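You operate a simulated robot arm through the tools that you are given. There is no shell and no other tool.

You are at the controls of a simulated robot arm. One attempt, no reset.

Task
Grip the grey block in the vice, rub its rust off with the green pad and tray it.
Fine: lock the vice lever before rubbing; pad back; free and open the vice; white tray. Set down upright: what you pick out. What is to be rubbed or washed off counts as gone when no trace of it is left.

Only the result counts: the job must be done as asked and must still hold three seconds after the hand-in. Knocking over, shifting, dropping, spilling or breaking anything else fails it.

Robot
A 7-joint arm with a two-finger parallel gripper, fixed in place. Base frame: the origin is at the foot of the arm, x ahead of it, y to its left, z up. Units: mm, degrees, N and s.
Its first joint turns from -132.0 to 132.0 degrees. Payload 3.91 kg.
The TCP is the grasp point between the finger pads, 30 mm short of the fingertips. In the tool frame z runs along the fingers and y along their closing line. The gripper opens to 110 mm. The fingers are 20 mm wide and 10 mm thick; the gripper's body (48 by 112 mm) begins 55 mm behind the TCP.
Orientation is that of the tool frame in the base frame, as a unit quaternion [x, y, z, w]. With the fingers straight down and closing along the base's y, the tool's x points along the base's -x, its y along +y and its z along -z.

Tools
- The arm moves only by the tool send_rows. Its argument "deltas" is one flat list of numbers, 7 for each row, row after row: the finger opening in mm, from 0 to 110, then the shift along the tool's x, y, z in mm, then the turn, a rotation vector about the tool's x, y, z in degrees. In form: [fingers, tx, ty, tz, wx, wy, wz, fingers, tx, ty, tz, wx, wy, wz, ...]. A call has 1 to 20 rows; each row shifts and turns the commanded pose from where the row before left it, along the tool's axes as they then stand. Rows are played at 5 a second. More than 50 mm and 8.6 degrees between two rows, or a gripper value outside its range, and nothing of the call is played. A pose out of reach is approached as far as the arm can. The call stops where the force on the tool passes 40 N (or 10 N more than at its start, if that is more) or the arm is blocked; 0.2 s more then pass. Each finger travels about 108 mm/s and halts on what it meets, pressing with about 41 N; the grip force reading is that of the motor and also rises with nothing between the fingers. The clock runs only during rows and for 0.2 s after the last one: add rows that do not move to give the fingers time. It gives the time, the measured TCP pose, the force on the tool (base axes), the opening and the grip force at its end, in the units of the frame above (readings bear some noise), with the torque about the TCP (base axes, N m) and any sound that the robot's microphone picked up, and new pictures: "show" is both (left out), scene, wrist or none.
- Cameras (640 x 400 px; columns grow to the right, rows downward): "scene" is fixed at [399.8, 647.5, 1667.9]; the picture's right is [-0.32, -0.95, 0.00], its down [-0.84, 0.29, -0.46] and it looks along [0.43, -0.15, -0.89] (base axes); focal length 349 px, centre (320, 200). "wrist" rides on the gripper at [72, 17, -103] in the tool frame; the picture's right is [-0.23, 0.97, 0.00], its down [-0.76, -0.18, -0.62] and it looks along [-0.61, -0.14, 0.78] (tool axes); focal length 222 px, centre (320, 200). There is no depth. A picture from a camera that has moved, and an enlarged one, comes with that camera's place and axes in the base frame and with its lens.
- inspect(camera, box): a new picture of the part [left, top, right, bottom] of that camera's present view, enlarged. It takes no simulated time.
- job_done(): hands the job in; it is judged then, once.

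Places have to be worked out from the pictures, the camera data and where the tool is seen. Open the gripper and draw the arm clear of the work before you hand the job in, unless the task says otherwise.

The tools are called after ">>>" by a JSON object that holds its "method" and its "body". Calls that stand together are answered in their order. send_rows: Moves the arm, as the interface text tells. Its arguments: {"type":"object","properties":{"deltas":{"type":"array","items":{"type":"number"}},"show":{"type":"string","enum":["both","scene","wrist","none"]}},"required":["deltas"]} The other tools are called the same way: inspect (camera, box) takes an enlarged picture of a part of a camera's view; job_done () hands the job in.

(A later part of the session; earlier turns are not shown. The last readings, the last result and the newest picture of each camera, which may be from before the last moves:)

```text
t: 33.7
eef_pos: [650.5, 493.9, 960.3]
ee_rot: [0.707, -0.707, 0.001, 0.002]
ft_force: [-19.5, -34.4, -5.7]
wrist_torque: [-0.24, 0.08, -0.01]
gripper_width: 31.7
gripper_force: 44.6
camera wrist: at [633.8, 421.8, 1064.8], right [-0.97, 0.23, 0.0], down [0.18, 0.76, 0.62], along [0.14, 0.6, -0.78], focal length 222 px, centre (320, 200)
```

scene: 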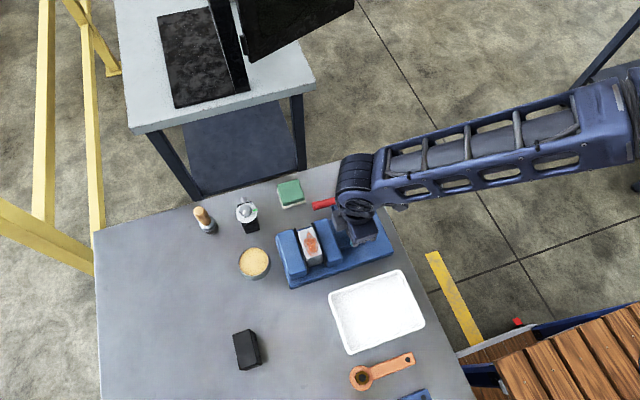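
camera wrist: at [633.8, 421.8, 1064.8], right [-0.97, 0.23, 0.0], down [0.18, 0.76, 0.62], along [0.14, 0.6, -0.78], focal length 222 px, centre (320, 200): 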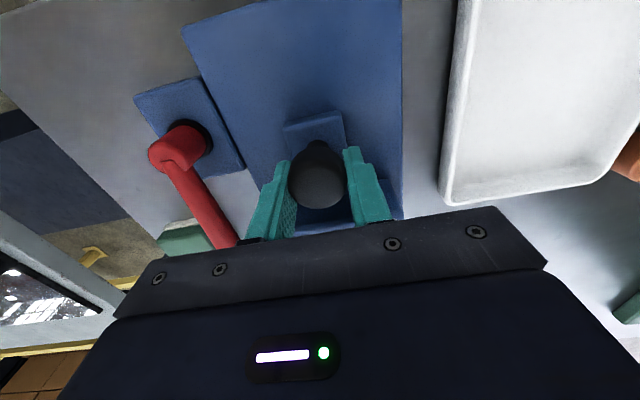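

Jaw and block didn't move between the two pictures, only the grip slipped on the knob, so the clamp is tight. I release the knob, rise, and move above the lever side for a look.

>>> {"method": "send_rows", "body": {"deltas": [20, 3, 0, 0, 0, 0, 0, 50, 0, 0, 0, 0, 0, 0, 70, 0, 0, 0, 0, 0, 0, 70, 0, 0, -20, 0, 0, 0, 70, 0, 0, -40, 0, 0, 0, 70, 0, 0, -40, 0, 0, 0, 70, 20, -35, 0, 0, 0, 0, 70, 20, -35, 0, 0, 0, 0, 70, 0, 0, 0, 0, 0, 0, 70, 0, 0, 0, 0, 0, 0], "show": "both"}}

>>> {"method": "inspect", "body": {"camera": "wrist", "box": [240, 80, 480, 230]}}

>>> {"method": "inspect", "body": {"camera": "scene", "box": [265, 165, 405, 295]}}

```text
t: 35.9
eef_pos: [721.6, 451.5, 1064.3]
ee_rot: [-0.707, 0.707, -0.001, -0.002]
ft_force: [0.6, -0.2, 0.2]
wrist_torque: [0.01, -0.01, 0.01]
gripper_width: 70.2
gripper_force: 0.1
camera wrist: at [704.5, 378.9, 1168.0], right [-0.97, 0.23, 0.0], down [0.18, 0.76, 0.62], along [0.14, 0.6, -0.78], focal length 222 px, centre (320, 200)
```

scene: 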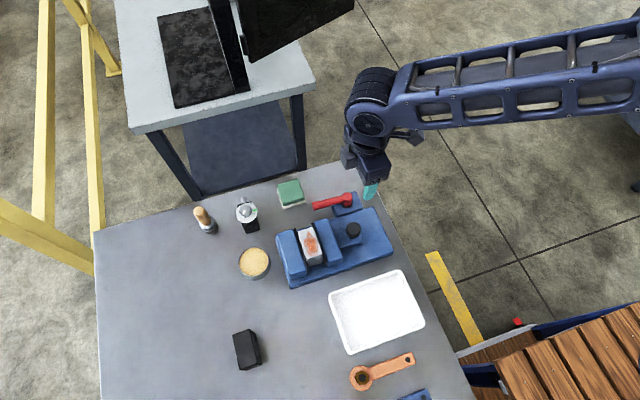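
wrist: 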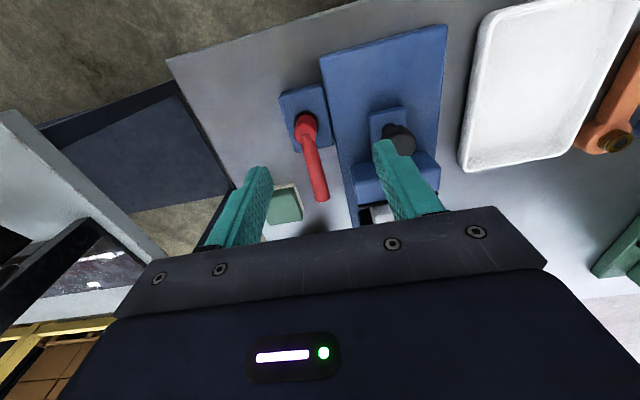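

```text
2.67 times, centred on (360, 155) of wrist
camera zoom: at [704.5, 378.9, 1168.0], right [-0.97, 0.23, 0.0], down [0.18, 0.76, 0.62], along [0.14, 0.6, -0.78], focal length 592 px, centre (213, 320)
```

zoom: 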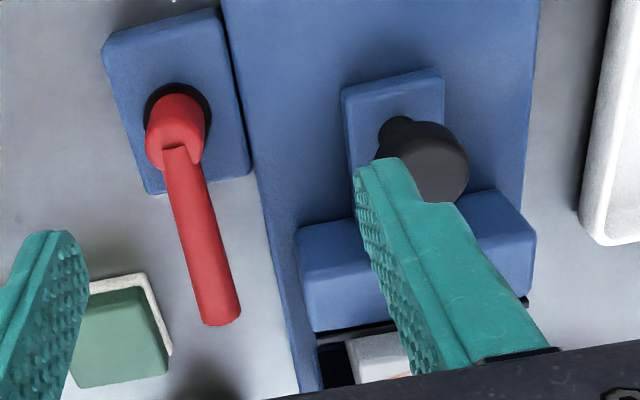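

```text
3.08 times, centred on (335, 230) of scene
camera zoom: at [399.8, 647.5, 1667.9], right [-0.32, -0.95, 0.0], down [-0.84, 0.29, -0.46], along [0.43, -0.15, -0.89], focal length 1074 px, centre (274, 108)
```

zoom: 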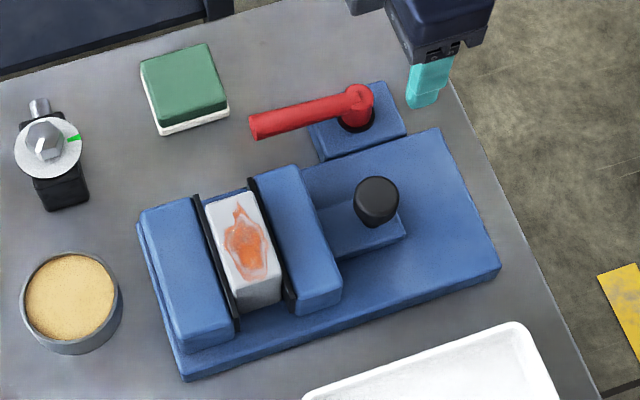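

The lever bar lies at x ≈ 739, y 463→548, z ≈ 945; the jaw now blocks a swing toward −x, so locking should be toward +x. I close the fingers and lower them between jaw and lever near its tip.

>>> {"method": "send_rows", "body": {"deltas": [30, -28, 2, 0, 0, 0, 0, 0, -28, 2, 0, 0, 0, 0, 0, -27.5, 1.6, 0, 0, 0, 0, 0, 0, 0, 30, 0, 0, 0, 0, 0, 0, 30, 0, 0, 0, 0, 0, 0, 0, 0, 0, 0], "show": "wrist"}}

```text
t: 37.3
eef_pos: [715.1, 535.7, 1000.2]
ee_rot: [-0.707, 0.707, -0.001, -0.002]
ft_force: [0.2, -0.4, 0.9]
wrist_torque: [0.01, 0.01, -0.01]
gripper_width: 0.0
gripper_force: 37.6
camera wrist: at [699.1, 464.2, 1104.4], right [-0.97, 0.23, 0.0], down [0.18, 0.76, 0.62], along [0.14, 0.6, -0.78], focal length 222 px, centre (320, 200)
```

wrist: 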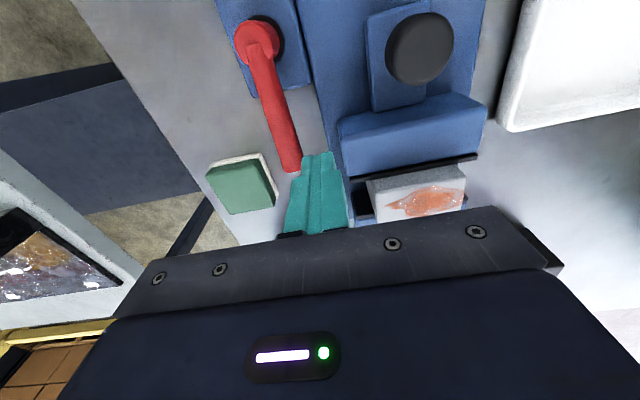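

Fingers are between the lever tip and the jaw. I lower to TCP z ≈ 962, checking for contact.

>>> {"method": "send_rows", "body": {"deltas": [0, 0, 0, 15, 0, 0, 0, 0, 0, 0, 15, 0, 0, 0, 0, 0, 0, 8, 0, 0, 0, 0, 0, 0, 0, 0, 0, 0], "show": "wrist"}}

```text
t: 38.3
eef_pos: [714.8, 536.2, 962.7]
ee_rot: [-0.707, 0.708, 0.0, -0.002]
ft_force: [-0.9, -0.7, -0.3]
wrist_torque: [0.01, -0.02, 0.0]
gripper_width: 0.0
gripper_force: 37.8
camera wrist: at [699.2, 464.4, 1067.6], right [-0.97, 0.23, 0.0], down [0.18, 0.76, 0.62], along [0.14, 0.6, -0.78], focal length 222 px, centre (320, 200)
```

wrist: 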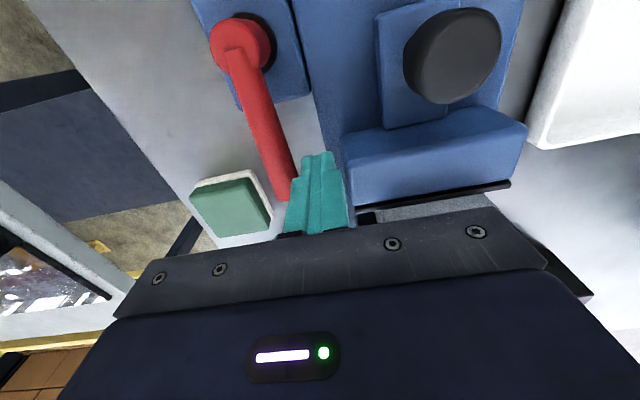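

Free of contact, fingers beside the bar. I push toward +x in 5 mm steps and watch whether the lever turns.

>>> {"method": "send_rows", "body": {"deltas": [0, 0, -5, 0, 0, 0, 0, 0, 0, -5, 0, 0, 0, 0, 0, 0, -5, 0, 0, 0, 0, 0, 0, -5, 0, 0, 0, 0, 0, 0, -5, 0, 0, 0, 0, 0, 0, -5, 0, 0, 0, 0, 0, 0, 0, 0, 0, 0, 0], "show": "both"}}

```text
t: 39.9
eef_pos: [745.5, 535.7, 963.3]
ee_rot: [0.707, -0.707, 0.001, 0.002]
ft_force: [-1.1, 0.3, -1.5]
wrist_torque: [0.01, 0.07, -0.02]
gripper_width: 0.1
gripper_force: 38.0
camera wrist: at [728.8, 463.5, 1066.9], right [-0.97, 0.23, 0.0], down [0.18, 0.76, 0.62], along [0.14, 0.6, -0.78], focal length 222 px, centre (320, 200)
```

scene: 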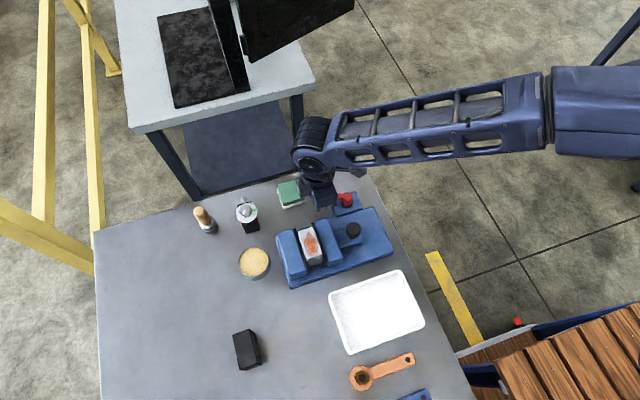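
wrist: 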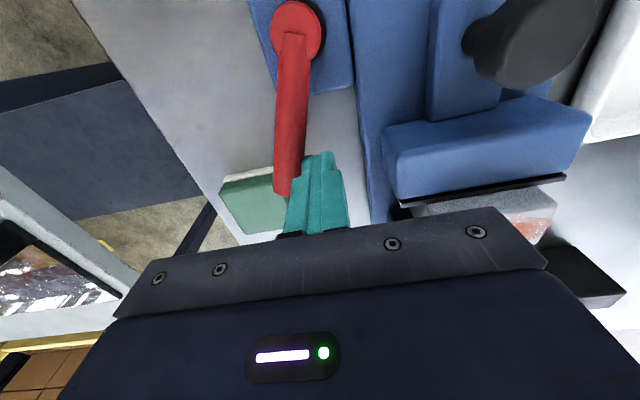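

The lever turns freely toward +x. I follow its arc around the pivot with small steps.

>>> {"method": "send_rows", "body": {"deltas": [0, 2, -6, 0, 0, 0, 0, 0, 2, -6, 0, 0, 0, 0, 0, 2.6, -5.6, 0, 0, 0, 0, 0, 2.6, -5.6, 0, 0, 0, 0, 0, 2.6, -5.6, 0, 0, 0, 0, 0, 3.7, -4.8, 0, 0, 0, 0, 0, 3.7, -4.8, 0, 0, 0, 0, 0, 3.7, -4.8, 0, 0, 0, 0, 0, 0, 0, 0, 0, 0, 0], "show": "both"}}

```text
t: 41.9
eef_pos: [787.6, 513.8, 960.5]
ee_rot: [-0.707, 0.707, -0.001, -0.002]
ft_force: [-0.4, 0.6, -0.5]
wrist_torque: [0.01, 0.04, 0.0]
gripper_width: 0.0
gripper_force: 37.6
camera wrist: at [772.3, 440.3, 1066.6], right [-0.97, 0.23, 0.0], down [0.18, 0.76, 0.62], along [0.14, 0.6, -0.78], focal length 222 px, centre (320, 200)
```

scene: 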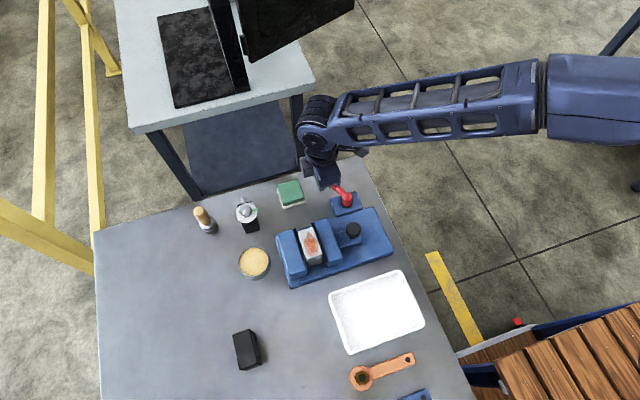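
wrist: 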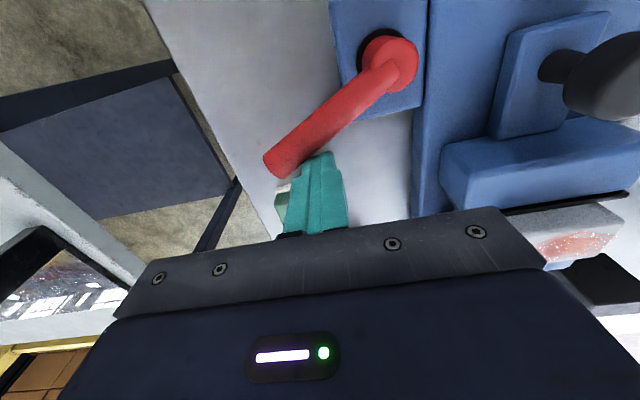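

Lever is at roughly 60°. I carry on around the arc toward 90° and look for a stop or click.

>>> {"method": "send_rows", "body": {"deltas": [0, 4.8, -3.7, 0, 0, 0, 0, 0, 4.8, -3.7, 0, 0, 0, 0, 0, 4.8, -3.7, 0, 0, 0, 0, 0, 5.7, -2.3, 0, 0, 0, 0, 0, 5.7, -2.3, 0, 0, 0, 0, 0, 5.7, -2.3, 0, 0, 0, 0, 0, 5.8, -1, 0, 0, 0, 0, 0, 0, 0, 0, 0, 0, 0], "show": "both"}}

```text
t: 43.5
eef_pos: [804.7, 482.9, 963.6]
ee_rot: [0.709, -0.705, -0.002, -0.003]
ft_force: [-0.2, 9.7, -3.3]
wrist_torque: [0.23, -0.1, -0.02]
gripper_width: 0.1
gripper_force: 37.8
stopped in row 8: the force on the tool passed its limit at 48 N (the readings are from after the stop); the commanded pose is now the measured one
camera wrist: at [788.8, 409.9, 1066.3], right [-0.97, 0.22, 0.0], down [0.17, 0.76, 0.63], along [0.14, 0.61, -0.78], focal length 222 px, centre (320, 200)
```

scene: 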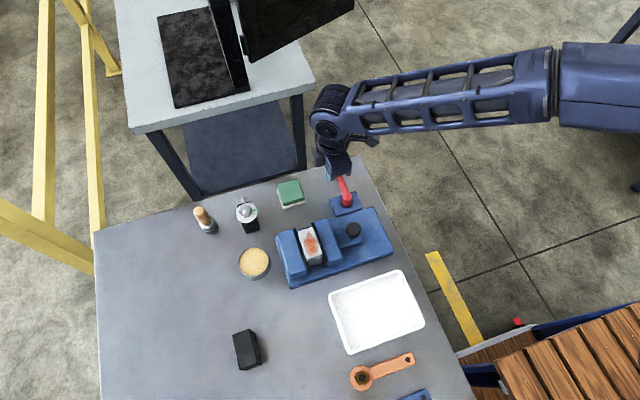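
wrist: 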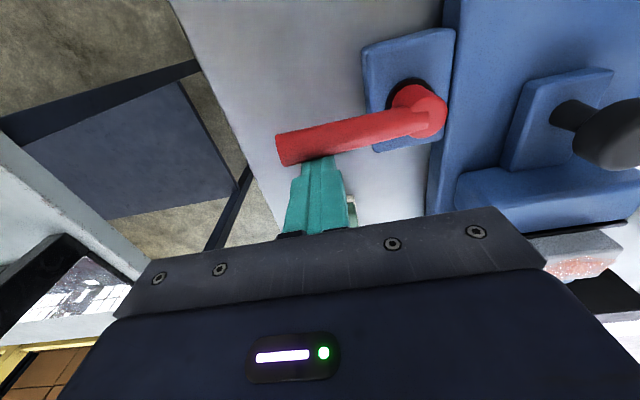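

The lever hit its end stop at 90° (48 N) – locked. I back off, rise, and approach above the green pad to test the reach there.

>>> {"method": "send_rows", "body": {"deltas": [0, -6, 0, 0, 0, 0, 0, 0, 0, 0, -25, 0, 0, 0, 0, 0, 0, -30, 0, 0, 0, 60, -28, -3, 0, 0, 0, 0, 110, -28, -3, 0, 0, 0, 0, 110, -28, -2, 0, 0, 0, 0, 110, 0, 0, 0, 0, 0, 0, 110, 0, 0, 0, 0, 0, 0], "show": "both"}}

>>> {"method": "inspect", "body": {"camera": "scene", "box": [265, 165, 405, 295]}}

```text
t: 45.3
eef_pos: [811.6, 573.0, 1018.6]
ee_rot: [0.708, -0.706, -0.002, -0.002]
ft_force: [0.0, -0.6, 0.4]
wrist_torque: [0.01, 0.0, -0.01]
gripper_width: 110.1
gripper_force: 0.1
camera wrist: at [795.5, 499.1, 1122.9], right [-0.97, 0.22, 0.0], down [0.17, 0.76, 0.63], along [0.14, 0.61, -0.78], focal length 222 px, centre (320, 200)
```

scene: 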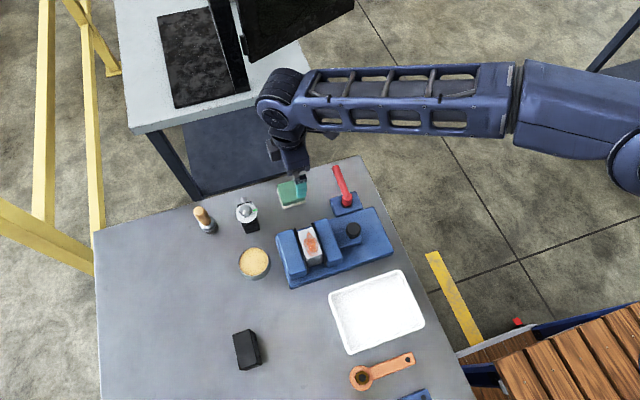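
wrist: 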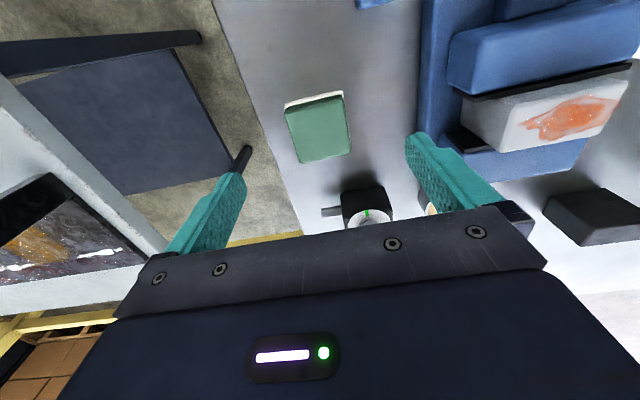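

```text
3.08 times, centred on (335, 230) of scene
camera zoom: at [399.8, 647.5, 1667.9], right [-0.32, -0.95, 0.0], down [-0.84, 0.29, -0.46], along [0.43, -0.15, -0.89], focal length 1074 px, centre (274, 108)
```

zoom: 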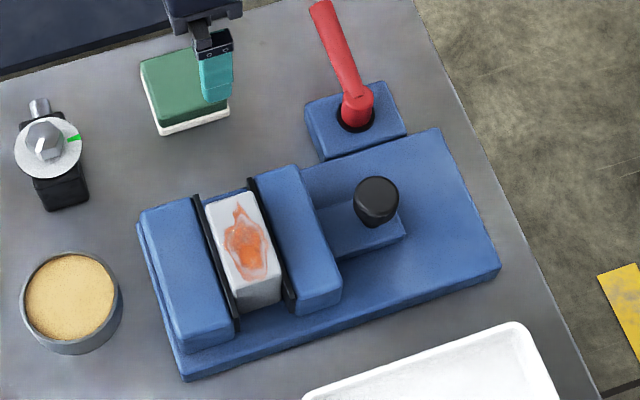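

The arm does reach over the pad. I zoom in to see whether the white layer is part of the pad or a holder beneath.

>>> {"method": "inspect", "body": {"camera": "wrist", "box": [260, 70, 380, 190]}}

>>> {"method": "inspect", "body": {"camera": "scene", "box": [265, 165, 325, 215]}}

```text
3.33 times, centred on (320, 130) of wrist
camera zoom: at [795.5, 499.1, 1122.9], right [-0.97, 0.22, 0.0], down [0.17, 0.76, 0.63], along [0.14, 0.61, -0.78], focal length 740 px, centre (320, 433)
```

zoom: 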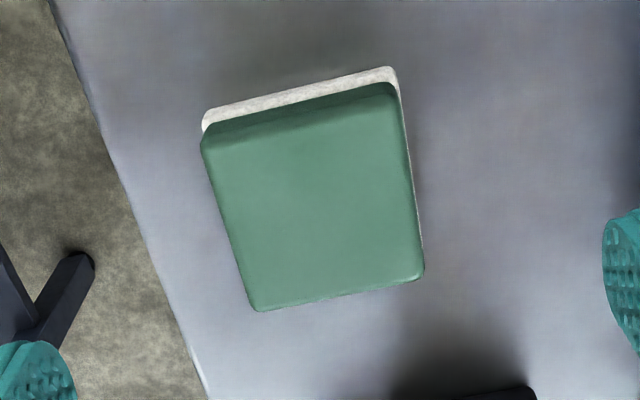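

```text
8.00 times, centred on (295, 190) of scene
camera zoom: at [399.8, 647.5, 1667.9], right [-0.32, -0.95, 0.0], down [-0.84, 0.29, -0.46], along [0.43, -0.15, -0.89], focal length 2793 px, centre (520, 280)
```

zoom: 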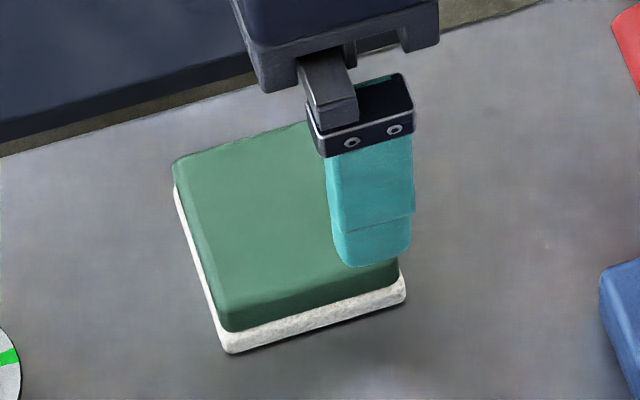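

The white layer looks like the pad's rubbing sole under the green body. I descend over the pad, aligned near its centre, to TCP z ≈ 922 so the fingers grip only the green part.

>>> {"method": "send_rows", "body": {"deltas": [110, -7, -2.4, 30, 0, 0, 0, 110, 0, 0, 30, 0, 0, 0, 110, 0, 0, 20, 0, 0, 0, 110, 0, 0, 10, 0, 0, 0, 110, 0, 0, 0, 0, 0, 0, 110, 0, 0, 0, 0, 0, 0], "show": "both"}}

```text
t: 46.7
eef_pos: [815.0, 578.2, 928.1]
ee_rot: [0.708, -0.706, -0.002, -0.002]
ft_force: [0.1, -0.5, 0.2]
wrist_torque: [-0.01, 0.01, 0.0]
gripper_width: 109.8
gripper_force: 0.0
camera wrist: at [799.3, 505.9, 1031.6], right [-0.97, 0.22, 0.0], down [0.17, 0.76, 0.63], along [0.14, 0.61, -0.78], focal length 222 px, centre (320, 200)
```

scene: 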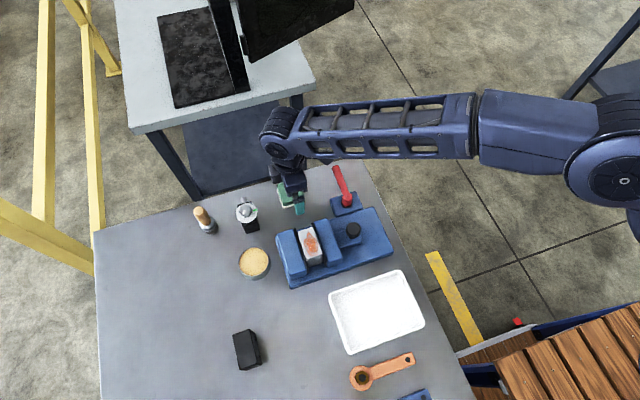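
wrist: 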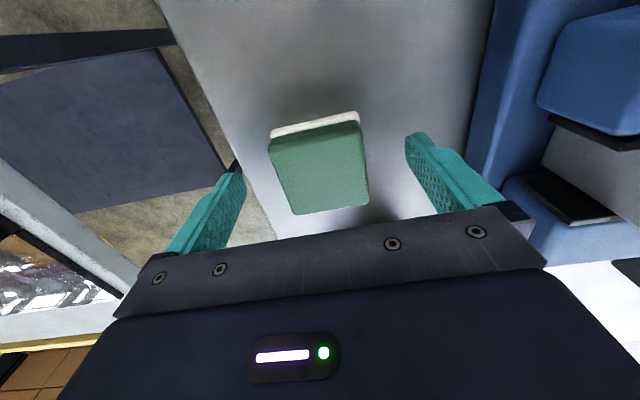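

The arm reaches; pad spans x ≈ 786–846 and y ≈ 556–614. I lower 7 mm more and close on the green body.

>>> {"method": "send_rows", "body": {"deltas": [110, -3, -0.5, 7, 0, 0, 0, 110, 0, 0, 0, 0, 0, 0, 80, 0, 0, 0, 0, 0, 0, 50, 0, 0, 0, 0, 0, 0, 40, 0, 0, 0, 0, 0, 0, 40, 0, 0, 0, 0, 0, 0, 40, 0, 0, 0, 0, 0, 0], "show": "both"}}

```text
t: 48.3
eef_pos: [815.4, 582.9, 920.5]
ee_rot: [0.708, -0.706, -0.002, -0.002]
ft_force: [0.7, 0.0, 0.8]
wrist_torque: [-0.04, 0.06, 0.01]
gripper_width: 59.0
gripper_force: 41.0
camera wrist: at [800.1, 509.2, 1024.7], right [-0.97, 0.22, 0.0], down [0.17, 0.76, 0.63], along [0.14, 0.61, -0.78], focal length 222 px, centre (320, 200)
```

scene: 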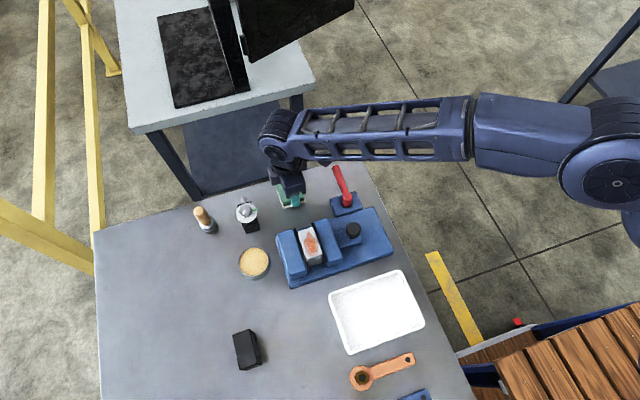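
wrist: 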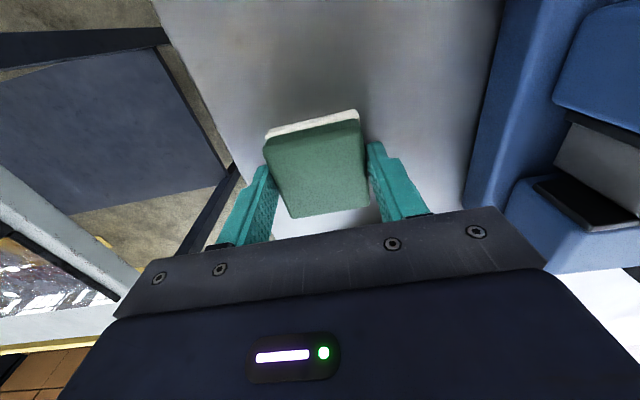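

Pad gripped at 59 mm, grip pose (815.4, 582.9, 920.5) noted for the return. I lift it and carry it over the clamped block.

>>> {"method": "send_rows", "body": {"deltas": [40, 0, 0, -15, 0, 0, 0, 40, 0, 0, -40, 0, 0, 0, 40, 0, 0, -40, 0, 0, 0, 40, 0, 0, -25, 0, 0, 0, 40, 0, 41, 0, 0, 0, 0, 40, 0, 41, 0, 0, 0, 0, 40, 0, 41, 0, 0, 0, 0, 40, -1, 42, 0, 0, 0, 0, 40, 0, 0, 0, 0, 0, 0, 40, 0, 0, 0, 0, 0, 0], "show": "both"}}

```text
t: 50.5
eef_pos: [649.6, 579.9, 1041.7]
ee_rot: [0.708, -0.706, -0.001, -0.001]
ft_force: [0.1, 0.5, -0.2]
wrist_torque: [0.0, 0.02, -0.03]
gripper_width: 58.8
gripper_force: 41.3
camera wrist: at [632.9, 507.4, 1144.5], right [-0.97, 0.22, 0.0], down [0.17, 0.76, 0.63], along [0.14, 0.61, -0.78], focal length 222 px, centre (320, 200)
```

scene: 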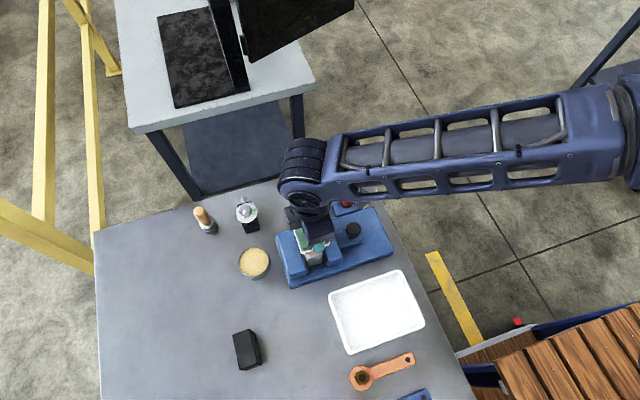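
wrist: 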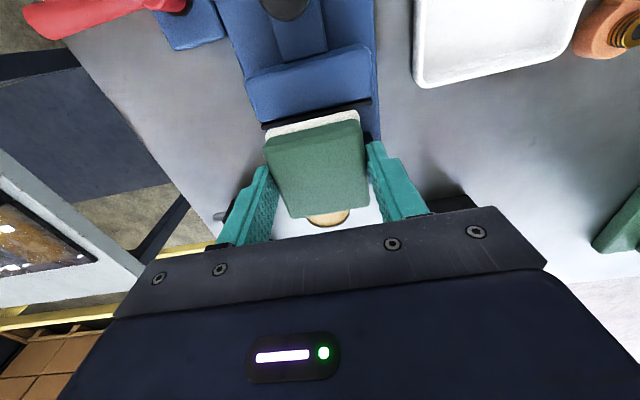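

Pad is above the block. I centre it (+4 mm y) and descend slowly to touch the rusty face.

>>> {"method": "send_rows", "body": {"deltas": [40, -4, 0, 15, 0, 0, 0, 40, 0, 0, 12, 0, 0, 0, 40, 0, 0, 4, 0, 0, 0, 40, 0, 0, 2, 0, 0, 0, 40, 0, 0, 1.5, 0, 0, 0, 40, 0, 0, 1.5, 0, 0, 0, 40, 0, 0, 0, 0, 0, 0], "show": "none"}}

```text
t: 52.1
eef_pos: [651.1, 586.0, 1005.9]
ee_rot: [0.708, -0.706, -0.003, -0.003]
ft_force: [7.0, 7.1, 30.2]
wrist_torque: [0.27, -0.21, -0.03]
gripper_width: 59.1
gripper_force: 40.8
```

Contact with about 30 N. I ease up slightly to lower the pressure and begin strokes along x and y.

>>> {"method": "send_rows", "body": {"deltas": [40, 0, 0, -1, 0, 0, 0, 40, 0, 0, 0, 0, 0, 0], "show": "none"}}

```text
t: 52.7
eef_pos: [650.0, 586.5, 1007.9]
ee_rot: [0.708, -0.706, -0.003, -0.003]
ft_force: [4.8, 7.3, 28.2]
wrist_torque: [0.32, -0.15, -0.02]
gripper_width: 59.0
gripper_force: 41.2
```

Force only fell to 28 N, so the arm is compliant. I lift the command 5 mm more.

>>> {"method": "send_rows", "body": {"deltas": [40, 0, 0, -2.5, 0, 0, 0, 40, 0, 0, -2.5, 0, 0, 0, 40, 0, 0, 0, 0, 0, 0], "show": "none"}}

```text
t: 53.5
eef_pos: [650.7, 585.5, 1010.3]
ee_rot: [0.708, -0.706, -0.003, -0.002]
ft_force: [0.0, 0.1, -1.3]
wrist_torque: [-0.01, 0.01, 0.03]
gripper_width: 58.9
gripper_force: 40.6
```

Contact is lost at 1010. I go down 3 mm to find a moderate pressing force.

>>> {"method": "send_rows", "body": {"deltas": [40, 0, 0, 1.5, 0, 0, 0, 40, 0, 0, 1.5, 0, 0, 0, 40, 0, 0, 0, 0, 0, 0], "show": "none"}}

```text
t: 54.3
eef_pos: [651.3, 586.6, 1007.7]
ee_rot: [0.709, -0.706, -0.002, -0.002]
ft_force: [-0.1, 0.2, -1.0]
wrist_torque: [-0.01, 0.04, 0.03]
gripper_width: 58.9
gripper_force: 40.7
```

Still in air; I lower in 0.7 mm steps.

>>> {"method": "send_rows", "body": {"deltas": [40, 0, 0, 0.7, 0, 0, 0, 40, 0, 0, 0.7, 0, 0, 0, 40, 0, 0, 0, 0, 0, 0], "show": "none"}}

```text
t: 55.1
eef_pos: [650.8, 587.2, 1007.6]
ee_rot: [0.708, -0.706, -0.001, -0.003]
ft_force: [1.3, 1.4, 7.2]
wrist_torque: [0.1, 0.09, -0.03]
gripper_width: 58.7
gripper_force: 40.8
```

About 7 N now. I add half a millimetre and rub back and forth along x, then y.

>>> {"method": "send_rows", "body": {"deltas": [40, 0, 0, 0.5, 0, 0, 0, 40, 0, -7, 0, 0, 0, 0, 40, 0, -7, 0, 0, 0, 0, 40, 0, 7, 0, 0, 0, 0, 40, 0, 7, 0, 0, 0, 0, 40, 0, 7, 0, 0, 0, 0, 40, 0, 7, 0, 0, 0, 0, 40, 0, -7, 0, 0, 0, 0, 40, 0, -7, 0, 0, 0, 0, 40, 0, -7, 0, 0, 0, 0, 40, 0, -7, 0, 0, 0, 0, 40, 0, 7, 0, 0, 0, 0, 40, 0, 7, 0, 0, 0, 0, 40, 6, 0, 0, 0, 0, 0, 40, -6, 0, 0, 0, 0, 0, 40, -6, 0, 0, 0, 0, 0, 40, 6, 0, 0, 0, 0, 0, 40, 0, 0, 0, 0, 0, 0], "show": "scene"}}

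```text
t: 58.3
eef_pos: [650.1, 584.1, 1006.5]
ee_rot: [0.708, -0.706, -0.001, -0.003]
ft_force: [1.2, 0.5, 9.3]
wrist_torque: [0.13, 0.06, 0.01]
gripper_width: 58.8
gripper_force: 40.2
stopped in row 15: the force on the tool passed its limit at 44 N (the readings are from after the stop); the commanded pose is now the measured one
```

scene: 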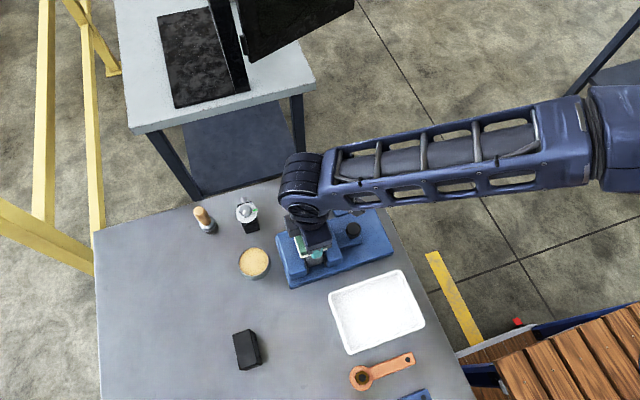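

The y-stroke hit the force limit at 44 N; the x strokes were played. I lift the pad and move aside to look at the block face.

>>> {"method": "send_rows", "body": {"deltas": [40, 0, 0, -10, 0, 0, 0, 40, 0, 0, -30, 0, 0, 0, 40, 40, 0, 0, 0, 0, 0, 40, 45, 0, 0, 0, 0, 0, 40, 0, 0, 0, 0, 0, 0, 40, 0, 0, 0, 0, 0, 0], "show": "both"}}

>>> {"method": "inspect", "body": {"camera": "scene", "box": [275, 205, 355, 285]}}

```text
t: 59.7
eef_pos: [650.4, 500.4, 1043.0]
ee_rot: [0.708, -0.706, -0.002, -0.002]
ft_force: [-0.2, -0.6, -0.9]
wrist_torque: [0.05, 0.0, 0.01]
gripper_width: 58.8
gripper_force: 41.5
camera wrist: at [634.5, 426.7, 1146.9], right [-0.97, 0.22, 0.0], down [0.17, 0.76, 0.63], along [0.14, 0.61, -0.78], focal length 222 px, centre (320, 200)
```

scene: 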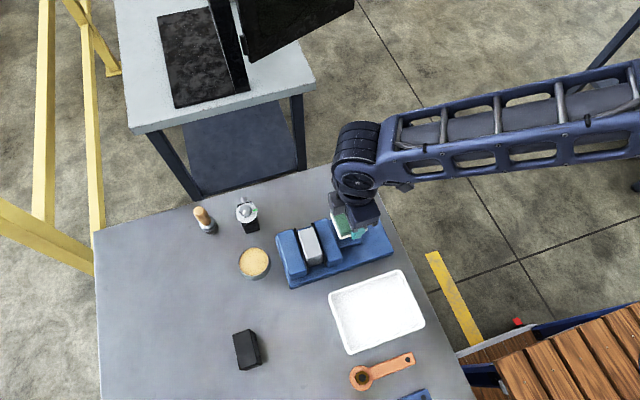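
wrist: 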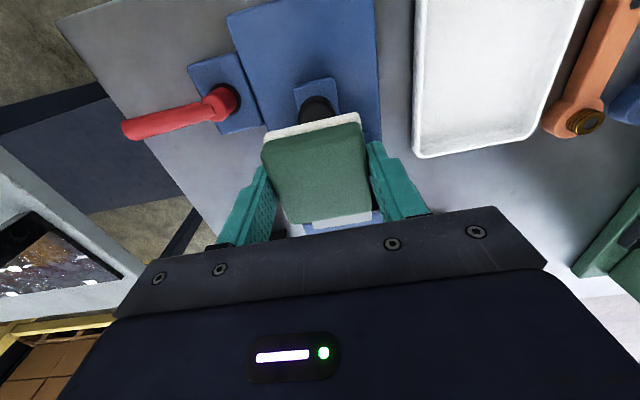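

```text
5.00 times, centred on (315, 245) of scene
camera zoom: at [399.8, 647.5, 1667.9], right [-0.32, -0.95, 0.0], down [-0.84, 0.29, -0.46], along [0.43, -0.15, -0.89], focal length 1746 px, centre (345, -25)
```

zoom: 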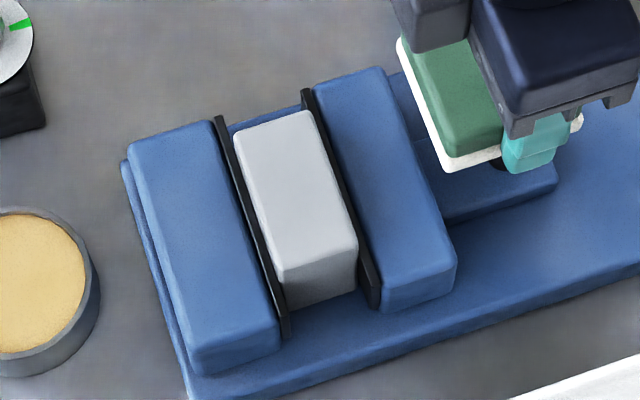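

The face looks clean. I zoom harder for any remaining trace.

>>> {"method": "inspect", "body": {"camera": "scene", "box": [292, 222, 328, 272]}}

```text
8.00 times, centred on (310, 247) of scene
camera zoom: at [399.8, 647.5, 1667.9], right [-0.32, -0.95, 0.0], down [-0.84, 0.29, -0.46], along [0.43, -0.15, -0.89], focal length 2793 px, centre (400, -176)
```

zoom: 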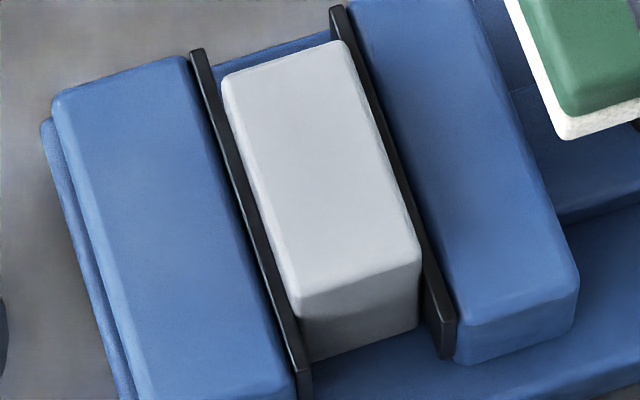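

No orange visible. For certainty I give it a second light pass with x-strokes only (y strokes tend to tip the pad).

>>> {"method": "send_rows", "body": {"deltas": [40, -42, 0, 0, 0, 0, 0, 40, -42, 0, 0, 0, 0, 0, 40, 0, 0, 20, 0, 0, 0, 40, 0, 0, 10, 0, 0, 0, 40, 0, 0, 3, 0, 0, 0, 40, 0, 0, 1, 0, 0, 0, 40, 0, 0, 1, 0, 0, 0, 40, 0, 0, 0, 0, 0, 0], "show": "none"}}

```text
t: 61.5
eef_pos: [650.8, 582.1, 1009.5]
ee_rot: [0.708, -0.706, -0.001, -0.002]
ft_force: [-0.3, 0.2, -0.5]
wrist_torque: [0.01, 0.02, 0.03]
gripper_width: 58.8
gripper_force: 41.3
```

Not touching yet; I lower in sub-millimetre steps.

>>> {"method": "send_rows", "body": {"deltas": [40, -2, 0, 0.8, 0, 0, 0, 40, 0, 0, 0.8, 0, 0, 0, 40, 0, 0, 0.6, 0, 0, 0, 40, 0, 0, 0.4, 0, 0, 0, 40, 0, 0, 0, 0, 0, 0], "show": "none"}}

```text
t: 62.7
eef_pos: [649.1, 584.2, 1007.9]
ee_rot: [0.708, -0.707, -0.001, -0.002]
ft_force: [-0.2, -0.7, -1.6]
wrist_torque: [0.0, -0.01, 0.01]
gripper_width: 58.9
gripper_force: 41.2
```

>>> {"method": "send_rows", "body": {"deltas": [40, 0, 0, 0.7, 0, 0, 0, 40, 0, 0, 0.7, 0, 0, 0, 40, 0, 0, 0, 0, 0, 0], "show": "none"}}

```text
t: 63.5
eef_pos: [650.6, 585.7, 1007.4]
ee_rot: [0.709, -0.705, -0.001, -0.001]
ft_force: [0.3, -0.1, -0.2]
wrist_torque: [0.03, -0.04, 0.0]
gripper_width: 58.9
gripper_force: 41.0
```

Still light, so the pad has ridden up a little in the grip; I go another millimetre down.

>>> {"method": "send_rows", "body": {"deltas": [40, 0, 0, 0.6, 0, 0, 0, 40, 0, 0, 0.6, 0, 0, 0, 40, 0, 0, 0, 0, 0, 0], "show": "none"}}

```text
t: 64.3
eef_pos: [649.8, 585.3, 1006.4]
ee_rot: [0.708, -0.706, -0.001, -0.002]
ft_force: [-1.7, -1.0, 17.2]
wrist_torque: [0.04, 0.15, -0.03]
gripper_width: 59.0
gripper_force: 40.8
```

Now 17 N. I make x strokes of ±14 mm, several times.

>>> {"method": "send_rows", "body": {"deltas": [40, 0, -7, 0, 0, 0, 0, 40, 0, -7, 0, 0, 0, 0, 40, 0, 7, 0, 0, 0, 0, 40, 0, 7, 0, 0, 0, 0, 40, 0, 7, 0, 0, 0, 0, 40, 0, 7, 0, 0, 0, 0, 40, 0, -7, 0, 0, 0, 0, 40, 0, -7, 0, 0, 0, 0, 40, 0, -7, 0, 0, 0, 0, 40, 0, -7, 0, 0, 0, 0, 40, 0, 7, 0, 0, 0, 0, 40, 0, 7, 0, 0, 0, 0, 40, 0, 7, 0, 0, 0, 0, 40, 0, 7, 0, 0, 0, 0, 40, 0, -7, 0, 0, 0, 0, 40, 0, -7, 0, 0, 0, 0, 40, 0, 0, 0, 0, 0, 0], "show": "none"}}

```text
t: 65.8
eef_pos: [638.9, 585.3, 1007.5]
ee_rot: [0.709, -0.706, -0.001, -0.004]
ft_force: [1.7, 1.4, 9.4]
wrist_torque: [-0.01, 0.06, -0.04]
gripper_width: 59.0
gripper_force: 41.0
stopped in row 7: the force on the tool passed its limit at 43 N (the readings are from after the stop); the commanded pose is now the measured one
```

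Stopped at a reversal (43 N); force is now about 9 N. I ease up slightly and continue with slower strokes.

>>> {"method": "send_rows", "body": {"deltas": [40, 0, -3, -0.2, 0, 0, 0, 40, 0, -4, 0, 0, 0, 0, 40, 0, -4, 0, 0, 0, 0, 40, 0, -4, 0, 0, 0, 0, 40, 0, -4, 0, 0, 0, 0, 40, 0, -4, 0, 0, 0, 0, 40, 0, 3, 0, 0, 0, 0, 40, 0, 4, 0, 0, 0, 0, 40, 0, 4, 0, 0, 0, 0, 40, 0, 4, 0, 0, 0, 0, 40, 0, 4, 0, 0, 0, 0, 40, 0, 4, 0, 0, 0, 0, 40, 0, 0, 0, 0, 0, 0], "show": "none"}}

```text
t: 68.6
eef_pos: [638.5, 585.8, 1007.0]
ee_rot: [0.708, -0.706, -0.001, -0.003]
ft_force: [4.9, 1.2, 17.8]
wrist_torque: [-0.02, -0.14, 0.03]
gripper_width: 59.0
gripper_force: 41.1
```

Full stroke pass done. I lift off and step aside to inspect the block and the pad.

>>> {"method": "send_rows", "body": {"deltas": [40, 0, 0, -10, 0, 0, 0, 40, 0, 0, -40, 0, 0, 0, 40, 45, -6, 0, 0, 0, 0, 40, 45, -6, 0, 0, 0, 0, 40, 45, 0, 0, 0, 0, 0, 40, 0, 0, 0, 0, 0, 0, 40, 0, 0, 0, 0, 0, 0], "show": "both"}}

>>> {"method": "inspect", "body": {"camera": "scene", "box": [285, 215, 345, 275]}}

>>> {"method": "inspect", "body": {"camera": "wrist", "box": [230, 90, 410, 240]}}

```text
t: 70.2
eef_pos: [652.3, 453.7, 1056.6]
ee_rot: [0.708, -0.706, -0.001, -0.003]
ft_force: [0.8, 0.7, -1.0]
wrist_torque: [0.01, 0.01, 0.0]
gripper_width: 59.2
gripper_force: 41.1
camera wrist: at [636.6, 379.8, 1160.1], right [-0.97, 0.22, 0.0], down [0.17, 0.76, 0.63], along [0.14, 0.61, -0.78], focal length 222 px, centre (320, 200)
```

scene: 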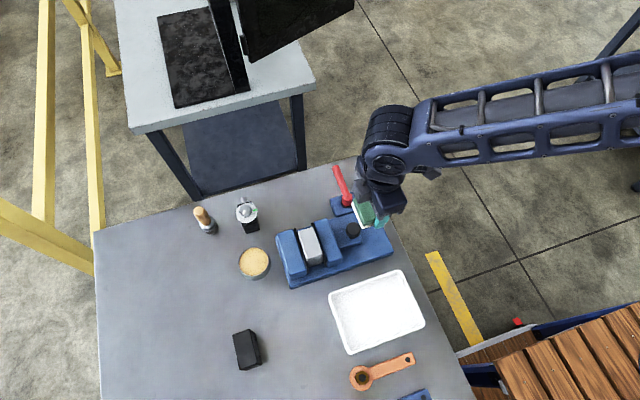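
wrist: 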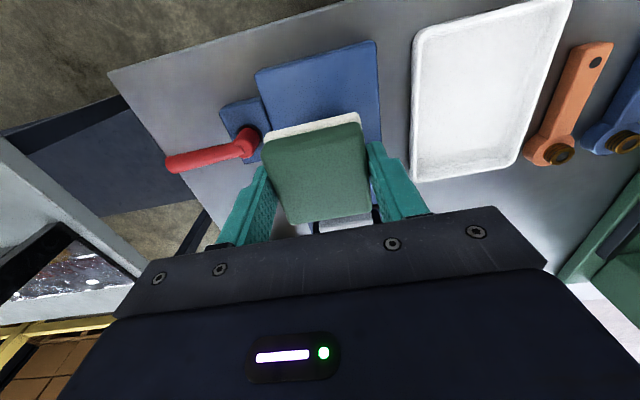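

```text
6.67 times, centred on (315, 245) of scene
camera zoom: at [399.8, 647.5, 1667.9], right [-0.32, -0.95, 0.0], down [-0.84, 0.29, -0.46], along [0.43, -0.15, -0.89], focal length 2327 px, centre (353, -100)
```

zoom: 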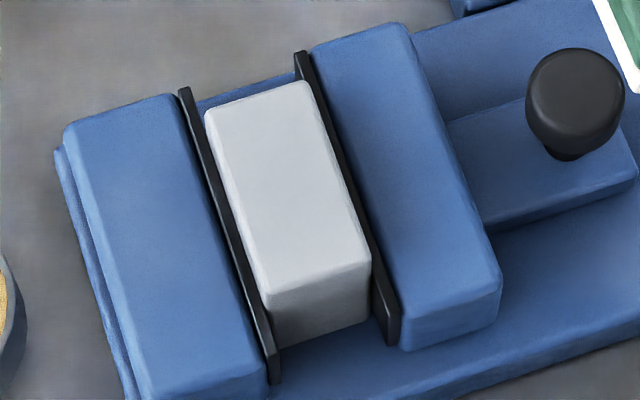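

```text
2.67 times, centred on (320, 165) of wrist
camera zoom: at [636.6, 379.8, 1160.1], right [-0.97, 0.22, 0.0], down [0.17, 0.76, 0.63], along [0.14, 0.61, -0.78], focal length 592 px, centre (320, 293)
```

zoom: 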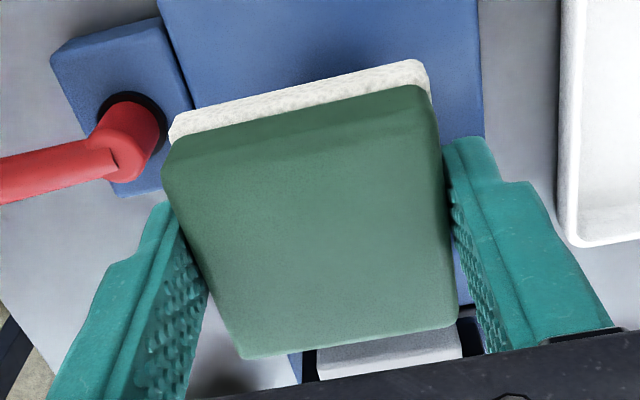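

The block face is spotless. The pad has tipped a few degrees in the grip, which will flatten when pressed on the table; I carry it back above its original spot.

>>> {"method": "send_rows", "body": {"deltas": [40, -25.8, -32.6, 0, 0, 0, 0, 40, -25.8, -32.6, 0, 0, 0, 0, 40, -25.8, -32.6, 0, 0, 0, 0, 40, -25.8, -32.6, 0, 0, 0, 0, 40, -25.8, -32.6, 0, 0, 0, 0, 40, 0, 0, 40, 0, 0, 0, 40, 0, 0, 40, 0, 0, 0, 40, 0, 0, 30, 0, 0, 0, 40, 0, 0, 0, 0, 0, 0, 40, 0, 0, 0, 0, 0, 0], "show": "both"}}

```text
t: 72.4
eef_pos: [815.4, 580.4, 944.8]
ee_rot: [0.708, -0.706, -0.002, -0.002]
ft_force: [-0.6, -0.3, -0.7]
wrist_torque: [-0.02, 0.0, 0.02]
gripper_width: 58.8
gripper_force: 41.4
camera wrist: at [799.0, 507.6, 1048.2], right [-0.97, 0.22, 0.0], down [0.17, 0.76, 0.63], along [0.14, 0.61, -0.78], focal length 222 px, centre (320, 200)
```

scene: 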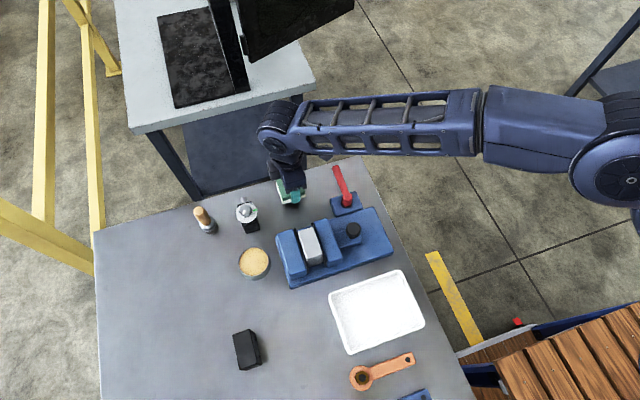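
wrist: 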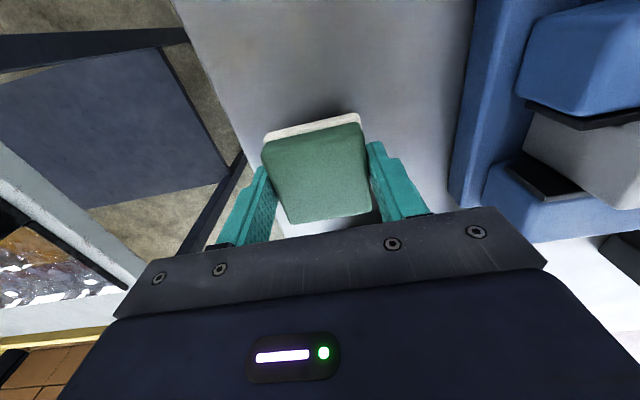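

Pad is above its old spot; I lower it gently until it meets the table.

>>> {"method": "send_rows", "body": {"deltas": [40, -2.2, 0, 12, 0, 0, 0, 40, 0, 0, 6, 0, 0, 0, 40, 0, 0, 2, 0, 0, 0, 40, 0, 0, 1.5, 0, 0, 0, 40, 0, 0, 1, 0, 0, 0, 40, 0, 0, 1, 0, 0, 0, 40, 0, 0, 0, 0, 0, 0], "show": "none"}}

```text
t: 74.0
eef_pos: [814.5, 581.5, 923.5]
ee_rot: [0.709, -0.706, -0.001, -0.002]
ft_force: [-0.3, 0.2, -0.4]
wrist_torque: [0.04, 0.0, -0.04]
gripper_width: 58.9
gripper_force: 41.4
```

>>> {"method": "send_rows", "body": {"deltas": [40, -0.5, 0, 1.2, 0, 0, 0, 40, 0, 0, 1, 0, 0, 0, 40, 0, 0, 1, 0, 0, 0, 40, 0, 0, 0.8, 0, 0, 0, 40, 0, 0, 0, 0, 0, 0], "show": "none"}}

```text
t: 75.2
eef_pos: [814.1, 582.3, 919.0]
ee_rot: [0.708, -0.706, -0.002, -0.002]
ft_force: [-0.4, 0.5, -0.5]
wrist_torque: [0.0, 0.0, 0.01]
gripper_width: 58.8
gripper_force: 41.3
```

No contact yet, the pad rode up in the grip by a couple of mm. I continue down.

>>> {"method": "send_rows", "body": {"deltas": [40, 0, 0, 0.8, 0, 0, 0, 40, 0, 0, 0.8, 0, 0, 0, 40, 0, 0, 0.8, 0, 0, 0, 40, 0, 0, 0, 0, 0, 0], "show": "wrist"}}

```text
t: 76.2
eef_pos: [813.4, 582.5, 917.9]
ee_rot: [0.708, -0.707, -0.002, -0.003]
ft_force: [-0.5, 0.0, -0.8]
wrist_torque: [0.01, 0.0, 0.0]
gripper_width: 59.0
gripper_force: 41.6
camera wrist: at [797.6, 509.2, 1021.1], right [-0.97, 0.22, 0.0], down [0.17, 0.76, 0.63], along [0.14, 0.61, -0.78], focal length 222 px, centre (320, 200)
```

wrist: 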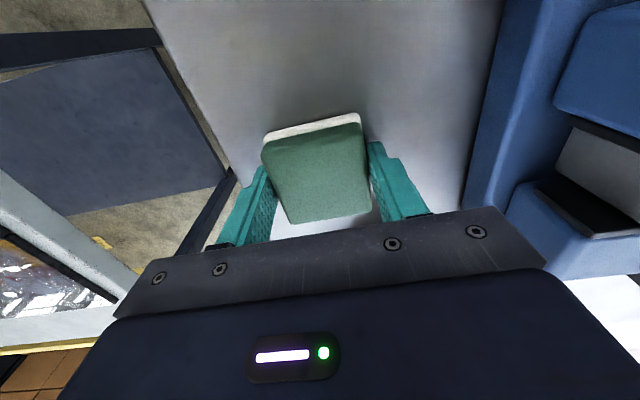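

Still free. I go on in 1 mm steps, watching the force.

>>> {"method": "send_rows", "body": {"deltas": [40, 0, 0, 0.8, 0, 0, 0, 40, 0, 0, 0.8, 0, 0, 0, 40, 0, 0, 0.8, 0, 0, 0, 40, 0, 0, 0, 0, 0, 0], "show": "none"}}

```text
t: 77.2
eef_pos: [814.1, 581.9, 916.0]
ee_rot: [0.709, -0.706, -0.001, -0.002]
ft_force: [-0.4, -1.0, 7.6]
wrist_torque: [-0.22, 0.15, 0.01]
gripper_width: 59.0
gripper_force: 40.9
```

Contact at 7.6 N. I press about 1.5 mm more to flatten the pad, then check.

>>> {"method": "send_rows", "body": {"deltas": [40, 0, 0, 0.8, 0, 0, 0, 40, 0, 0, 0.8, 0, 0, 0, 40, 0, 0, 0, 0, 0, 0], "show": "wrist"}}

```text
t: 78.0
eef_pos: [814.8, 583.2, 914.7]
ee_rot: [0.709, -0.706, -0.001, -0.004]
ft_force: [5.6, -3.8, 29.8]
wrist_torque: [-0.41, 0.28, 0.05]
gripper_width: 59.2
gripper_force: 40.5
camera wrist: at [797.6, 509.2, 1018.5], right [-0.97, 0.22, 0.0], down [0.17, 0.76, 0.63], along [0.14, 0.61, -0.78], focal length 222 px, centre (320, 200)
```

wrist: 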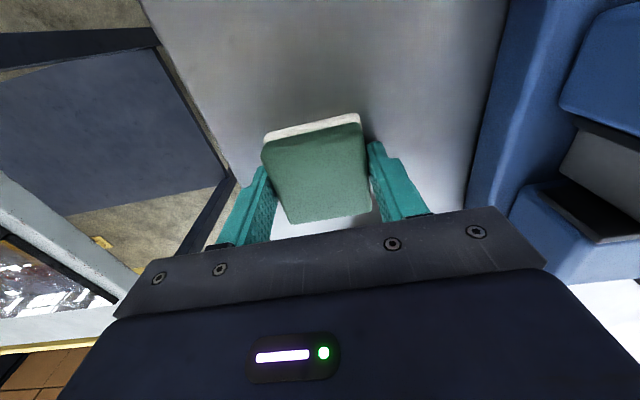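

Pressing 30 N flat on the table. I relieve the pressure, open the fingers slowly and rise.

>>> {"method": "send_rows", "body": {"deltas": [40, 0, 0, -1, 0, 0, 0, 64, 0, 0, 0, 0, 0, 0, 75, 0, 0, 0, 0, 0, 0, 105, 0, 0, 0, 0, 0, 0, 105, 0, 0, 0, 0, 0, 0, 105, 0, 0, -20, 0, 0, 0, 105, 0, 0, -40, 0, 0, 0, 105, 0, 0, -45, 0, 0, 0, 105, 0, 0, 0, 0, 0, 0], "show": "both"}}

>>> {"method": "inspect", "body": {"camera": "wrist", "box": [260, 70, 380, 190]}}

>>> {"method": "inspect", "body": {"camera": "scene", "box": [265, 165, 405, 295]}}

```text
t: 80.0
eef_pos: [813.6, 580.5, 1016.5]
ee_rot: [0.708, -0.706, -0.001, -0.001]
ft_force: [-0.1, 0.4, -0.2]
wrist_torque: [0.03, 0.01, 0.05]
gripper_width: 105.3
gripper_force: 0.1
camera wrist: at [797.0, 507.1, 1121.4], right [-0.97, 0.22, 0.0], down [0.17, 0.76, 0.63], along [0.14, 0.61, -0.78], focal length 222 px, centre (320, 200)
```

scene: 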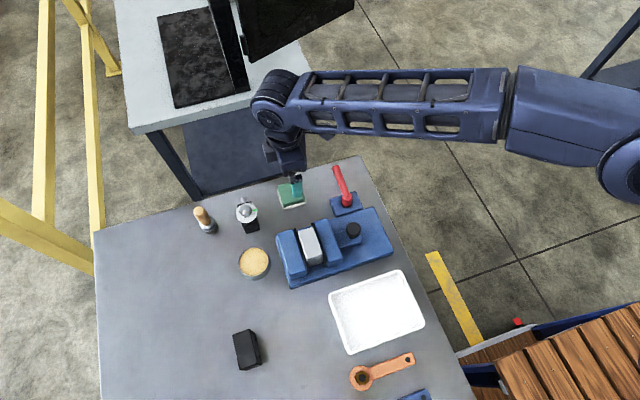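
wrist: 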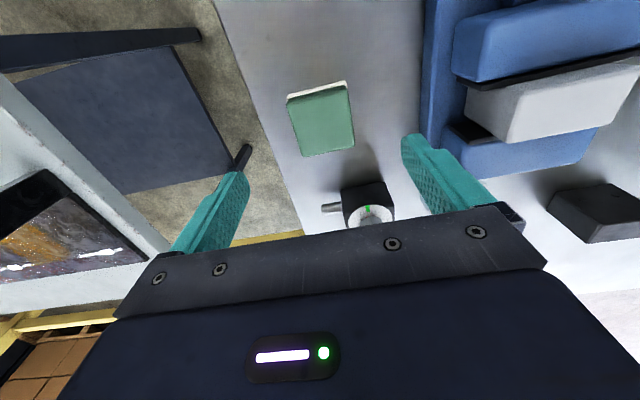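

```text
3.33 times, centred on (320, 130) of wrist
camera zoom: at [797.0, 507.1, 1121.4], right [-0.97, 0.22, 0.0], down [0.17, 0.76, 0.63], along [0.14, 0.61, -0.78], focal length 740 px, centre (320, 433)
```

zoom: 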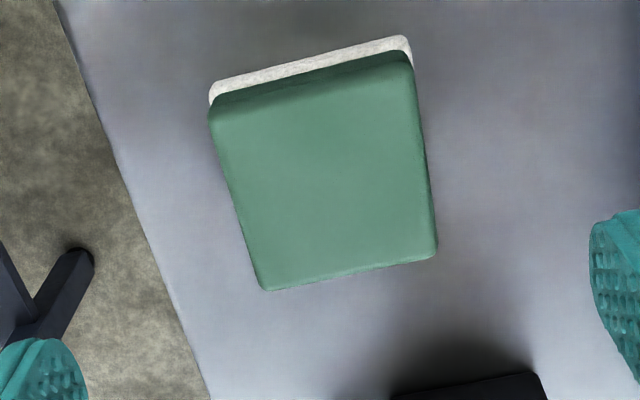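

```text
3.08 times, centred on (335, 230) of scene
camera zoom: at [399.8, 647.5, 1667.9], right [-0.32, -0.95, 0.0], down [-0.84, 0.29, -0.46], along [0.43, -0.15, -0.89], focal length 1074 px, centre (274, 108)
```

zoom: 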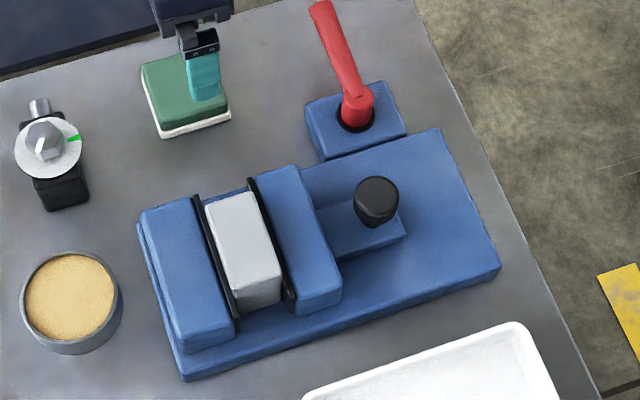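

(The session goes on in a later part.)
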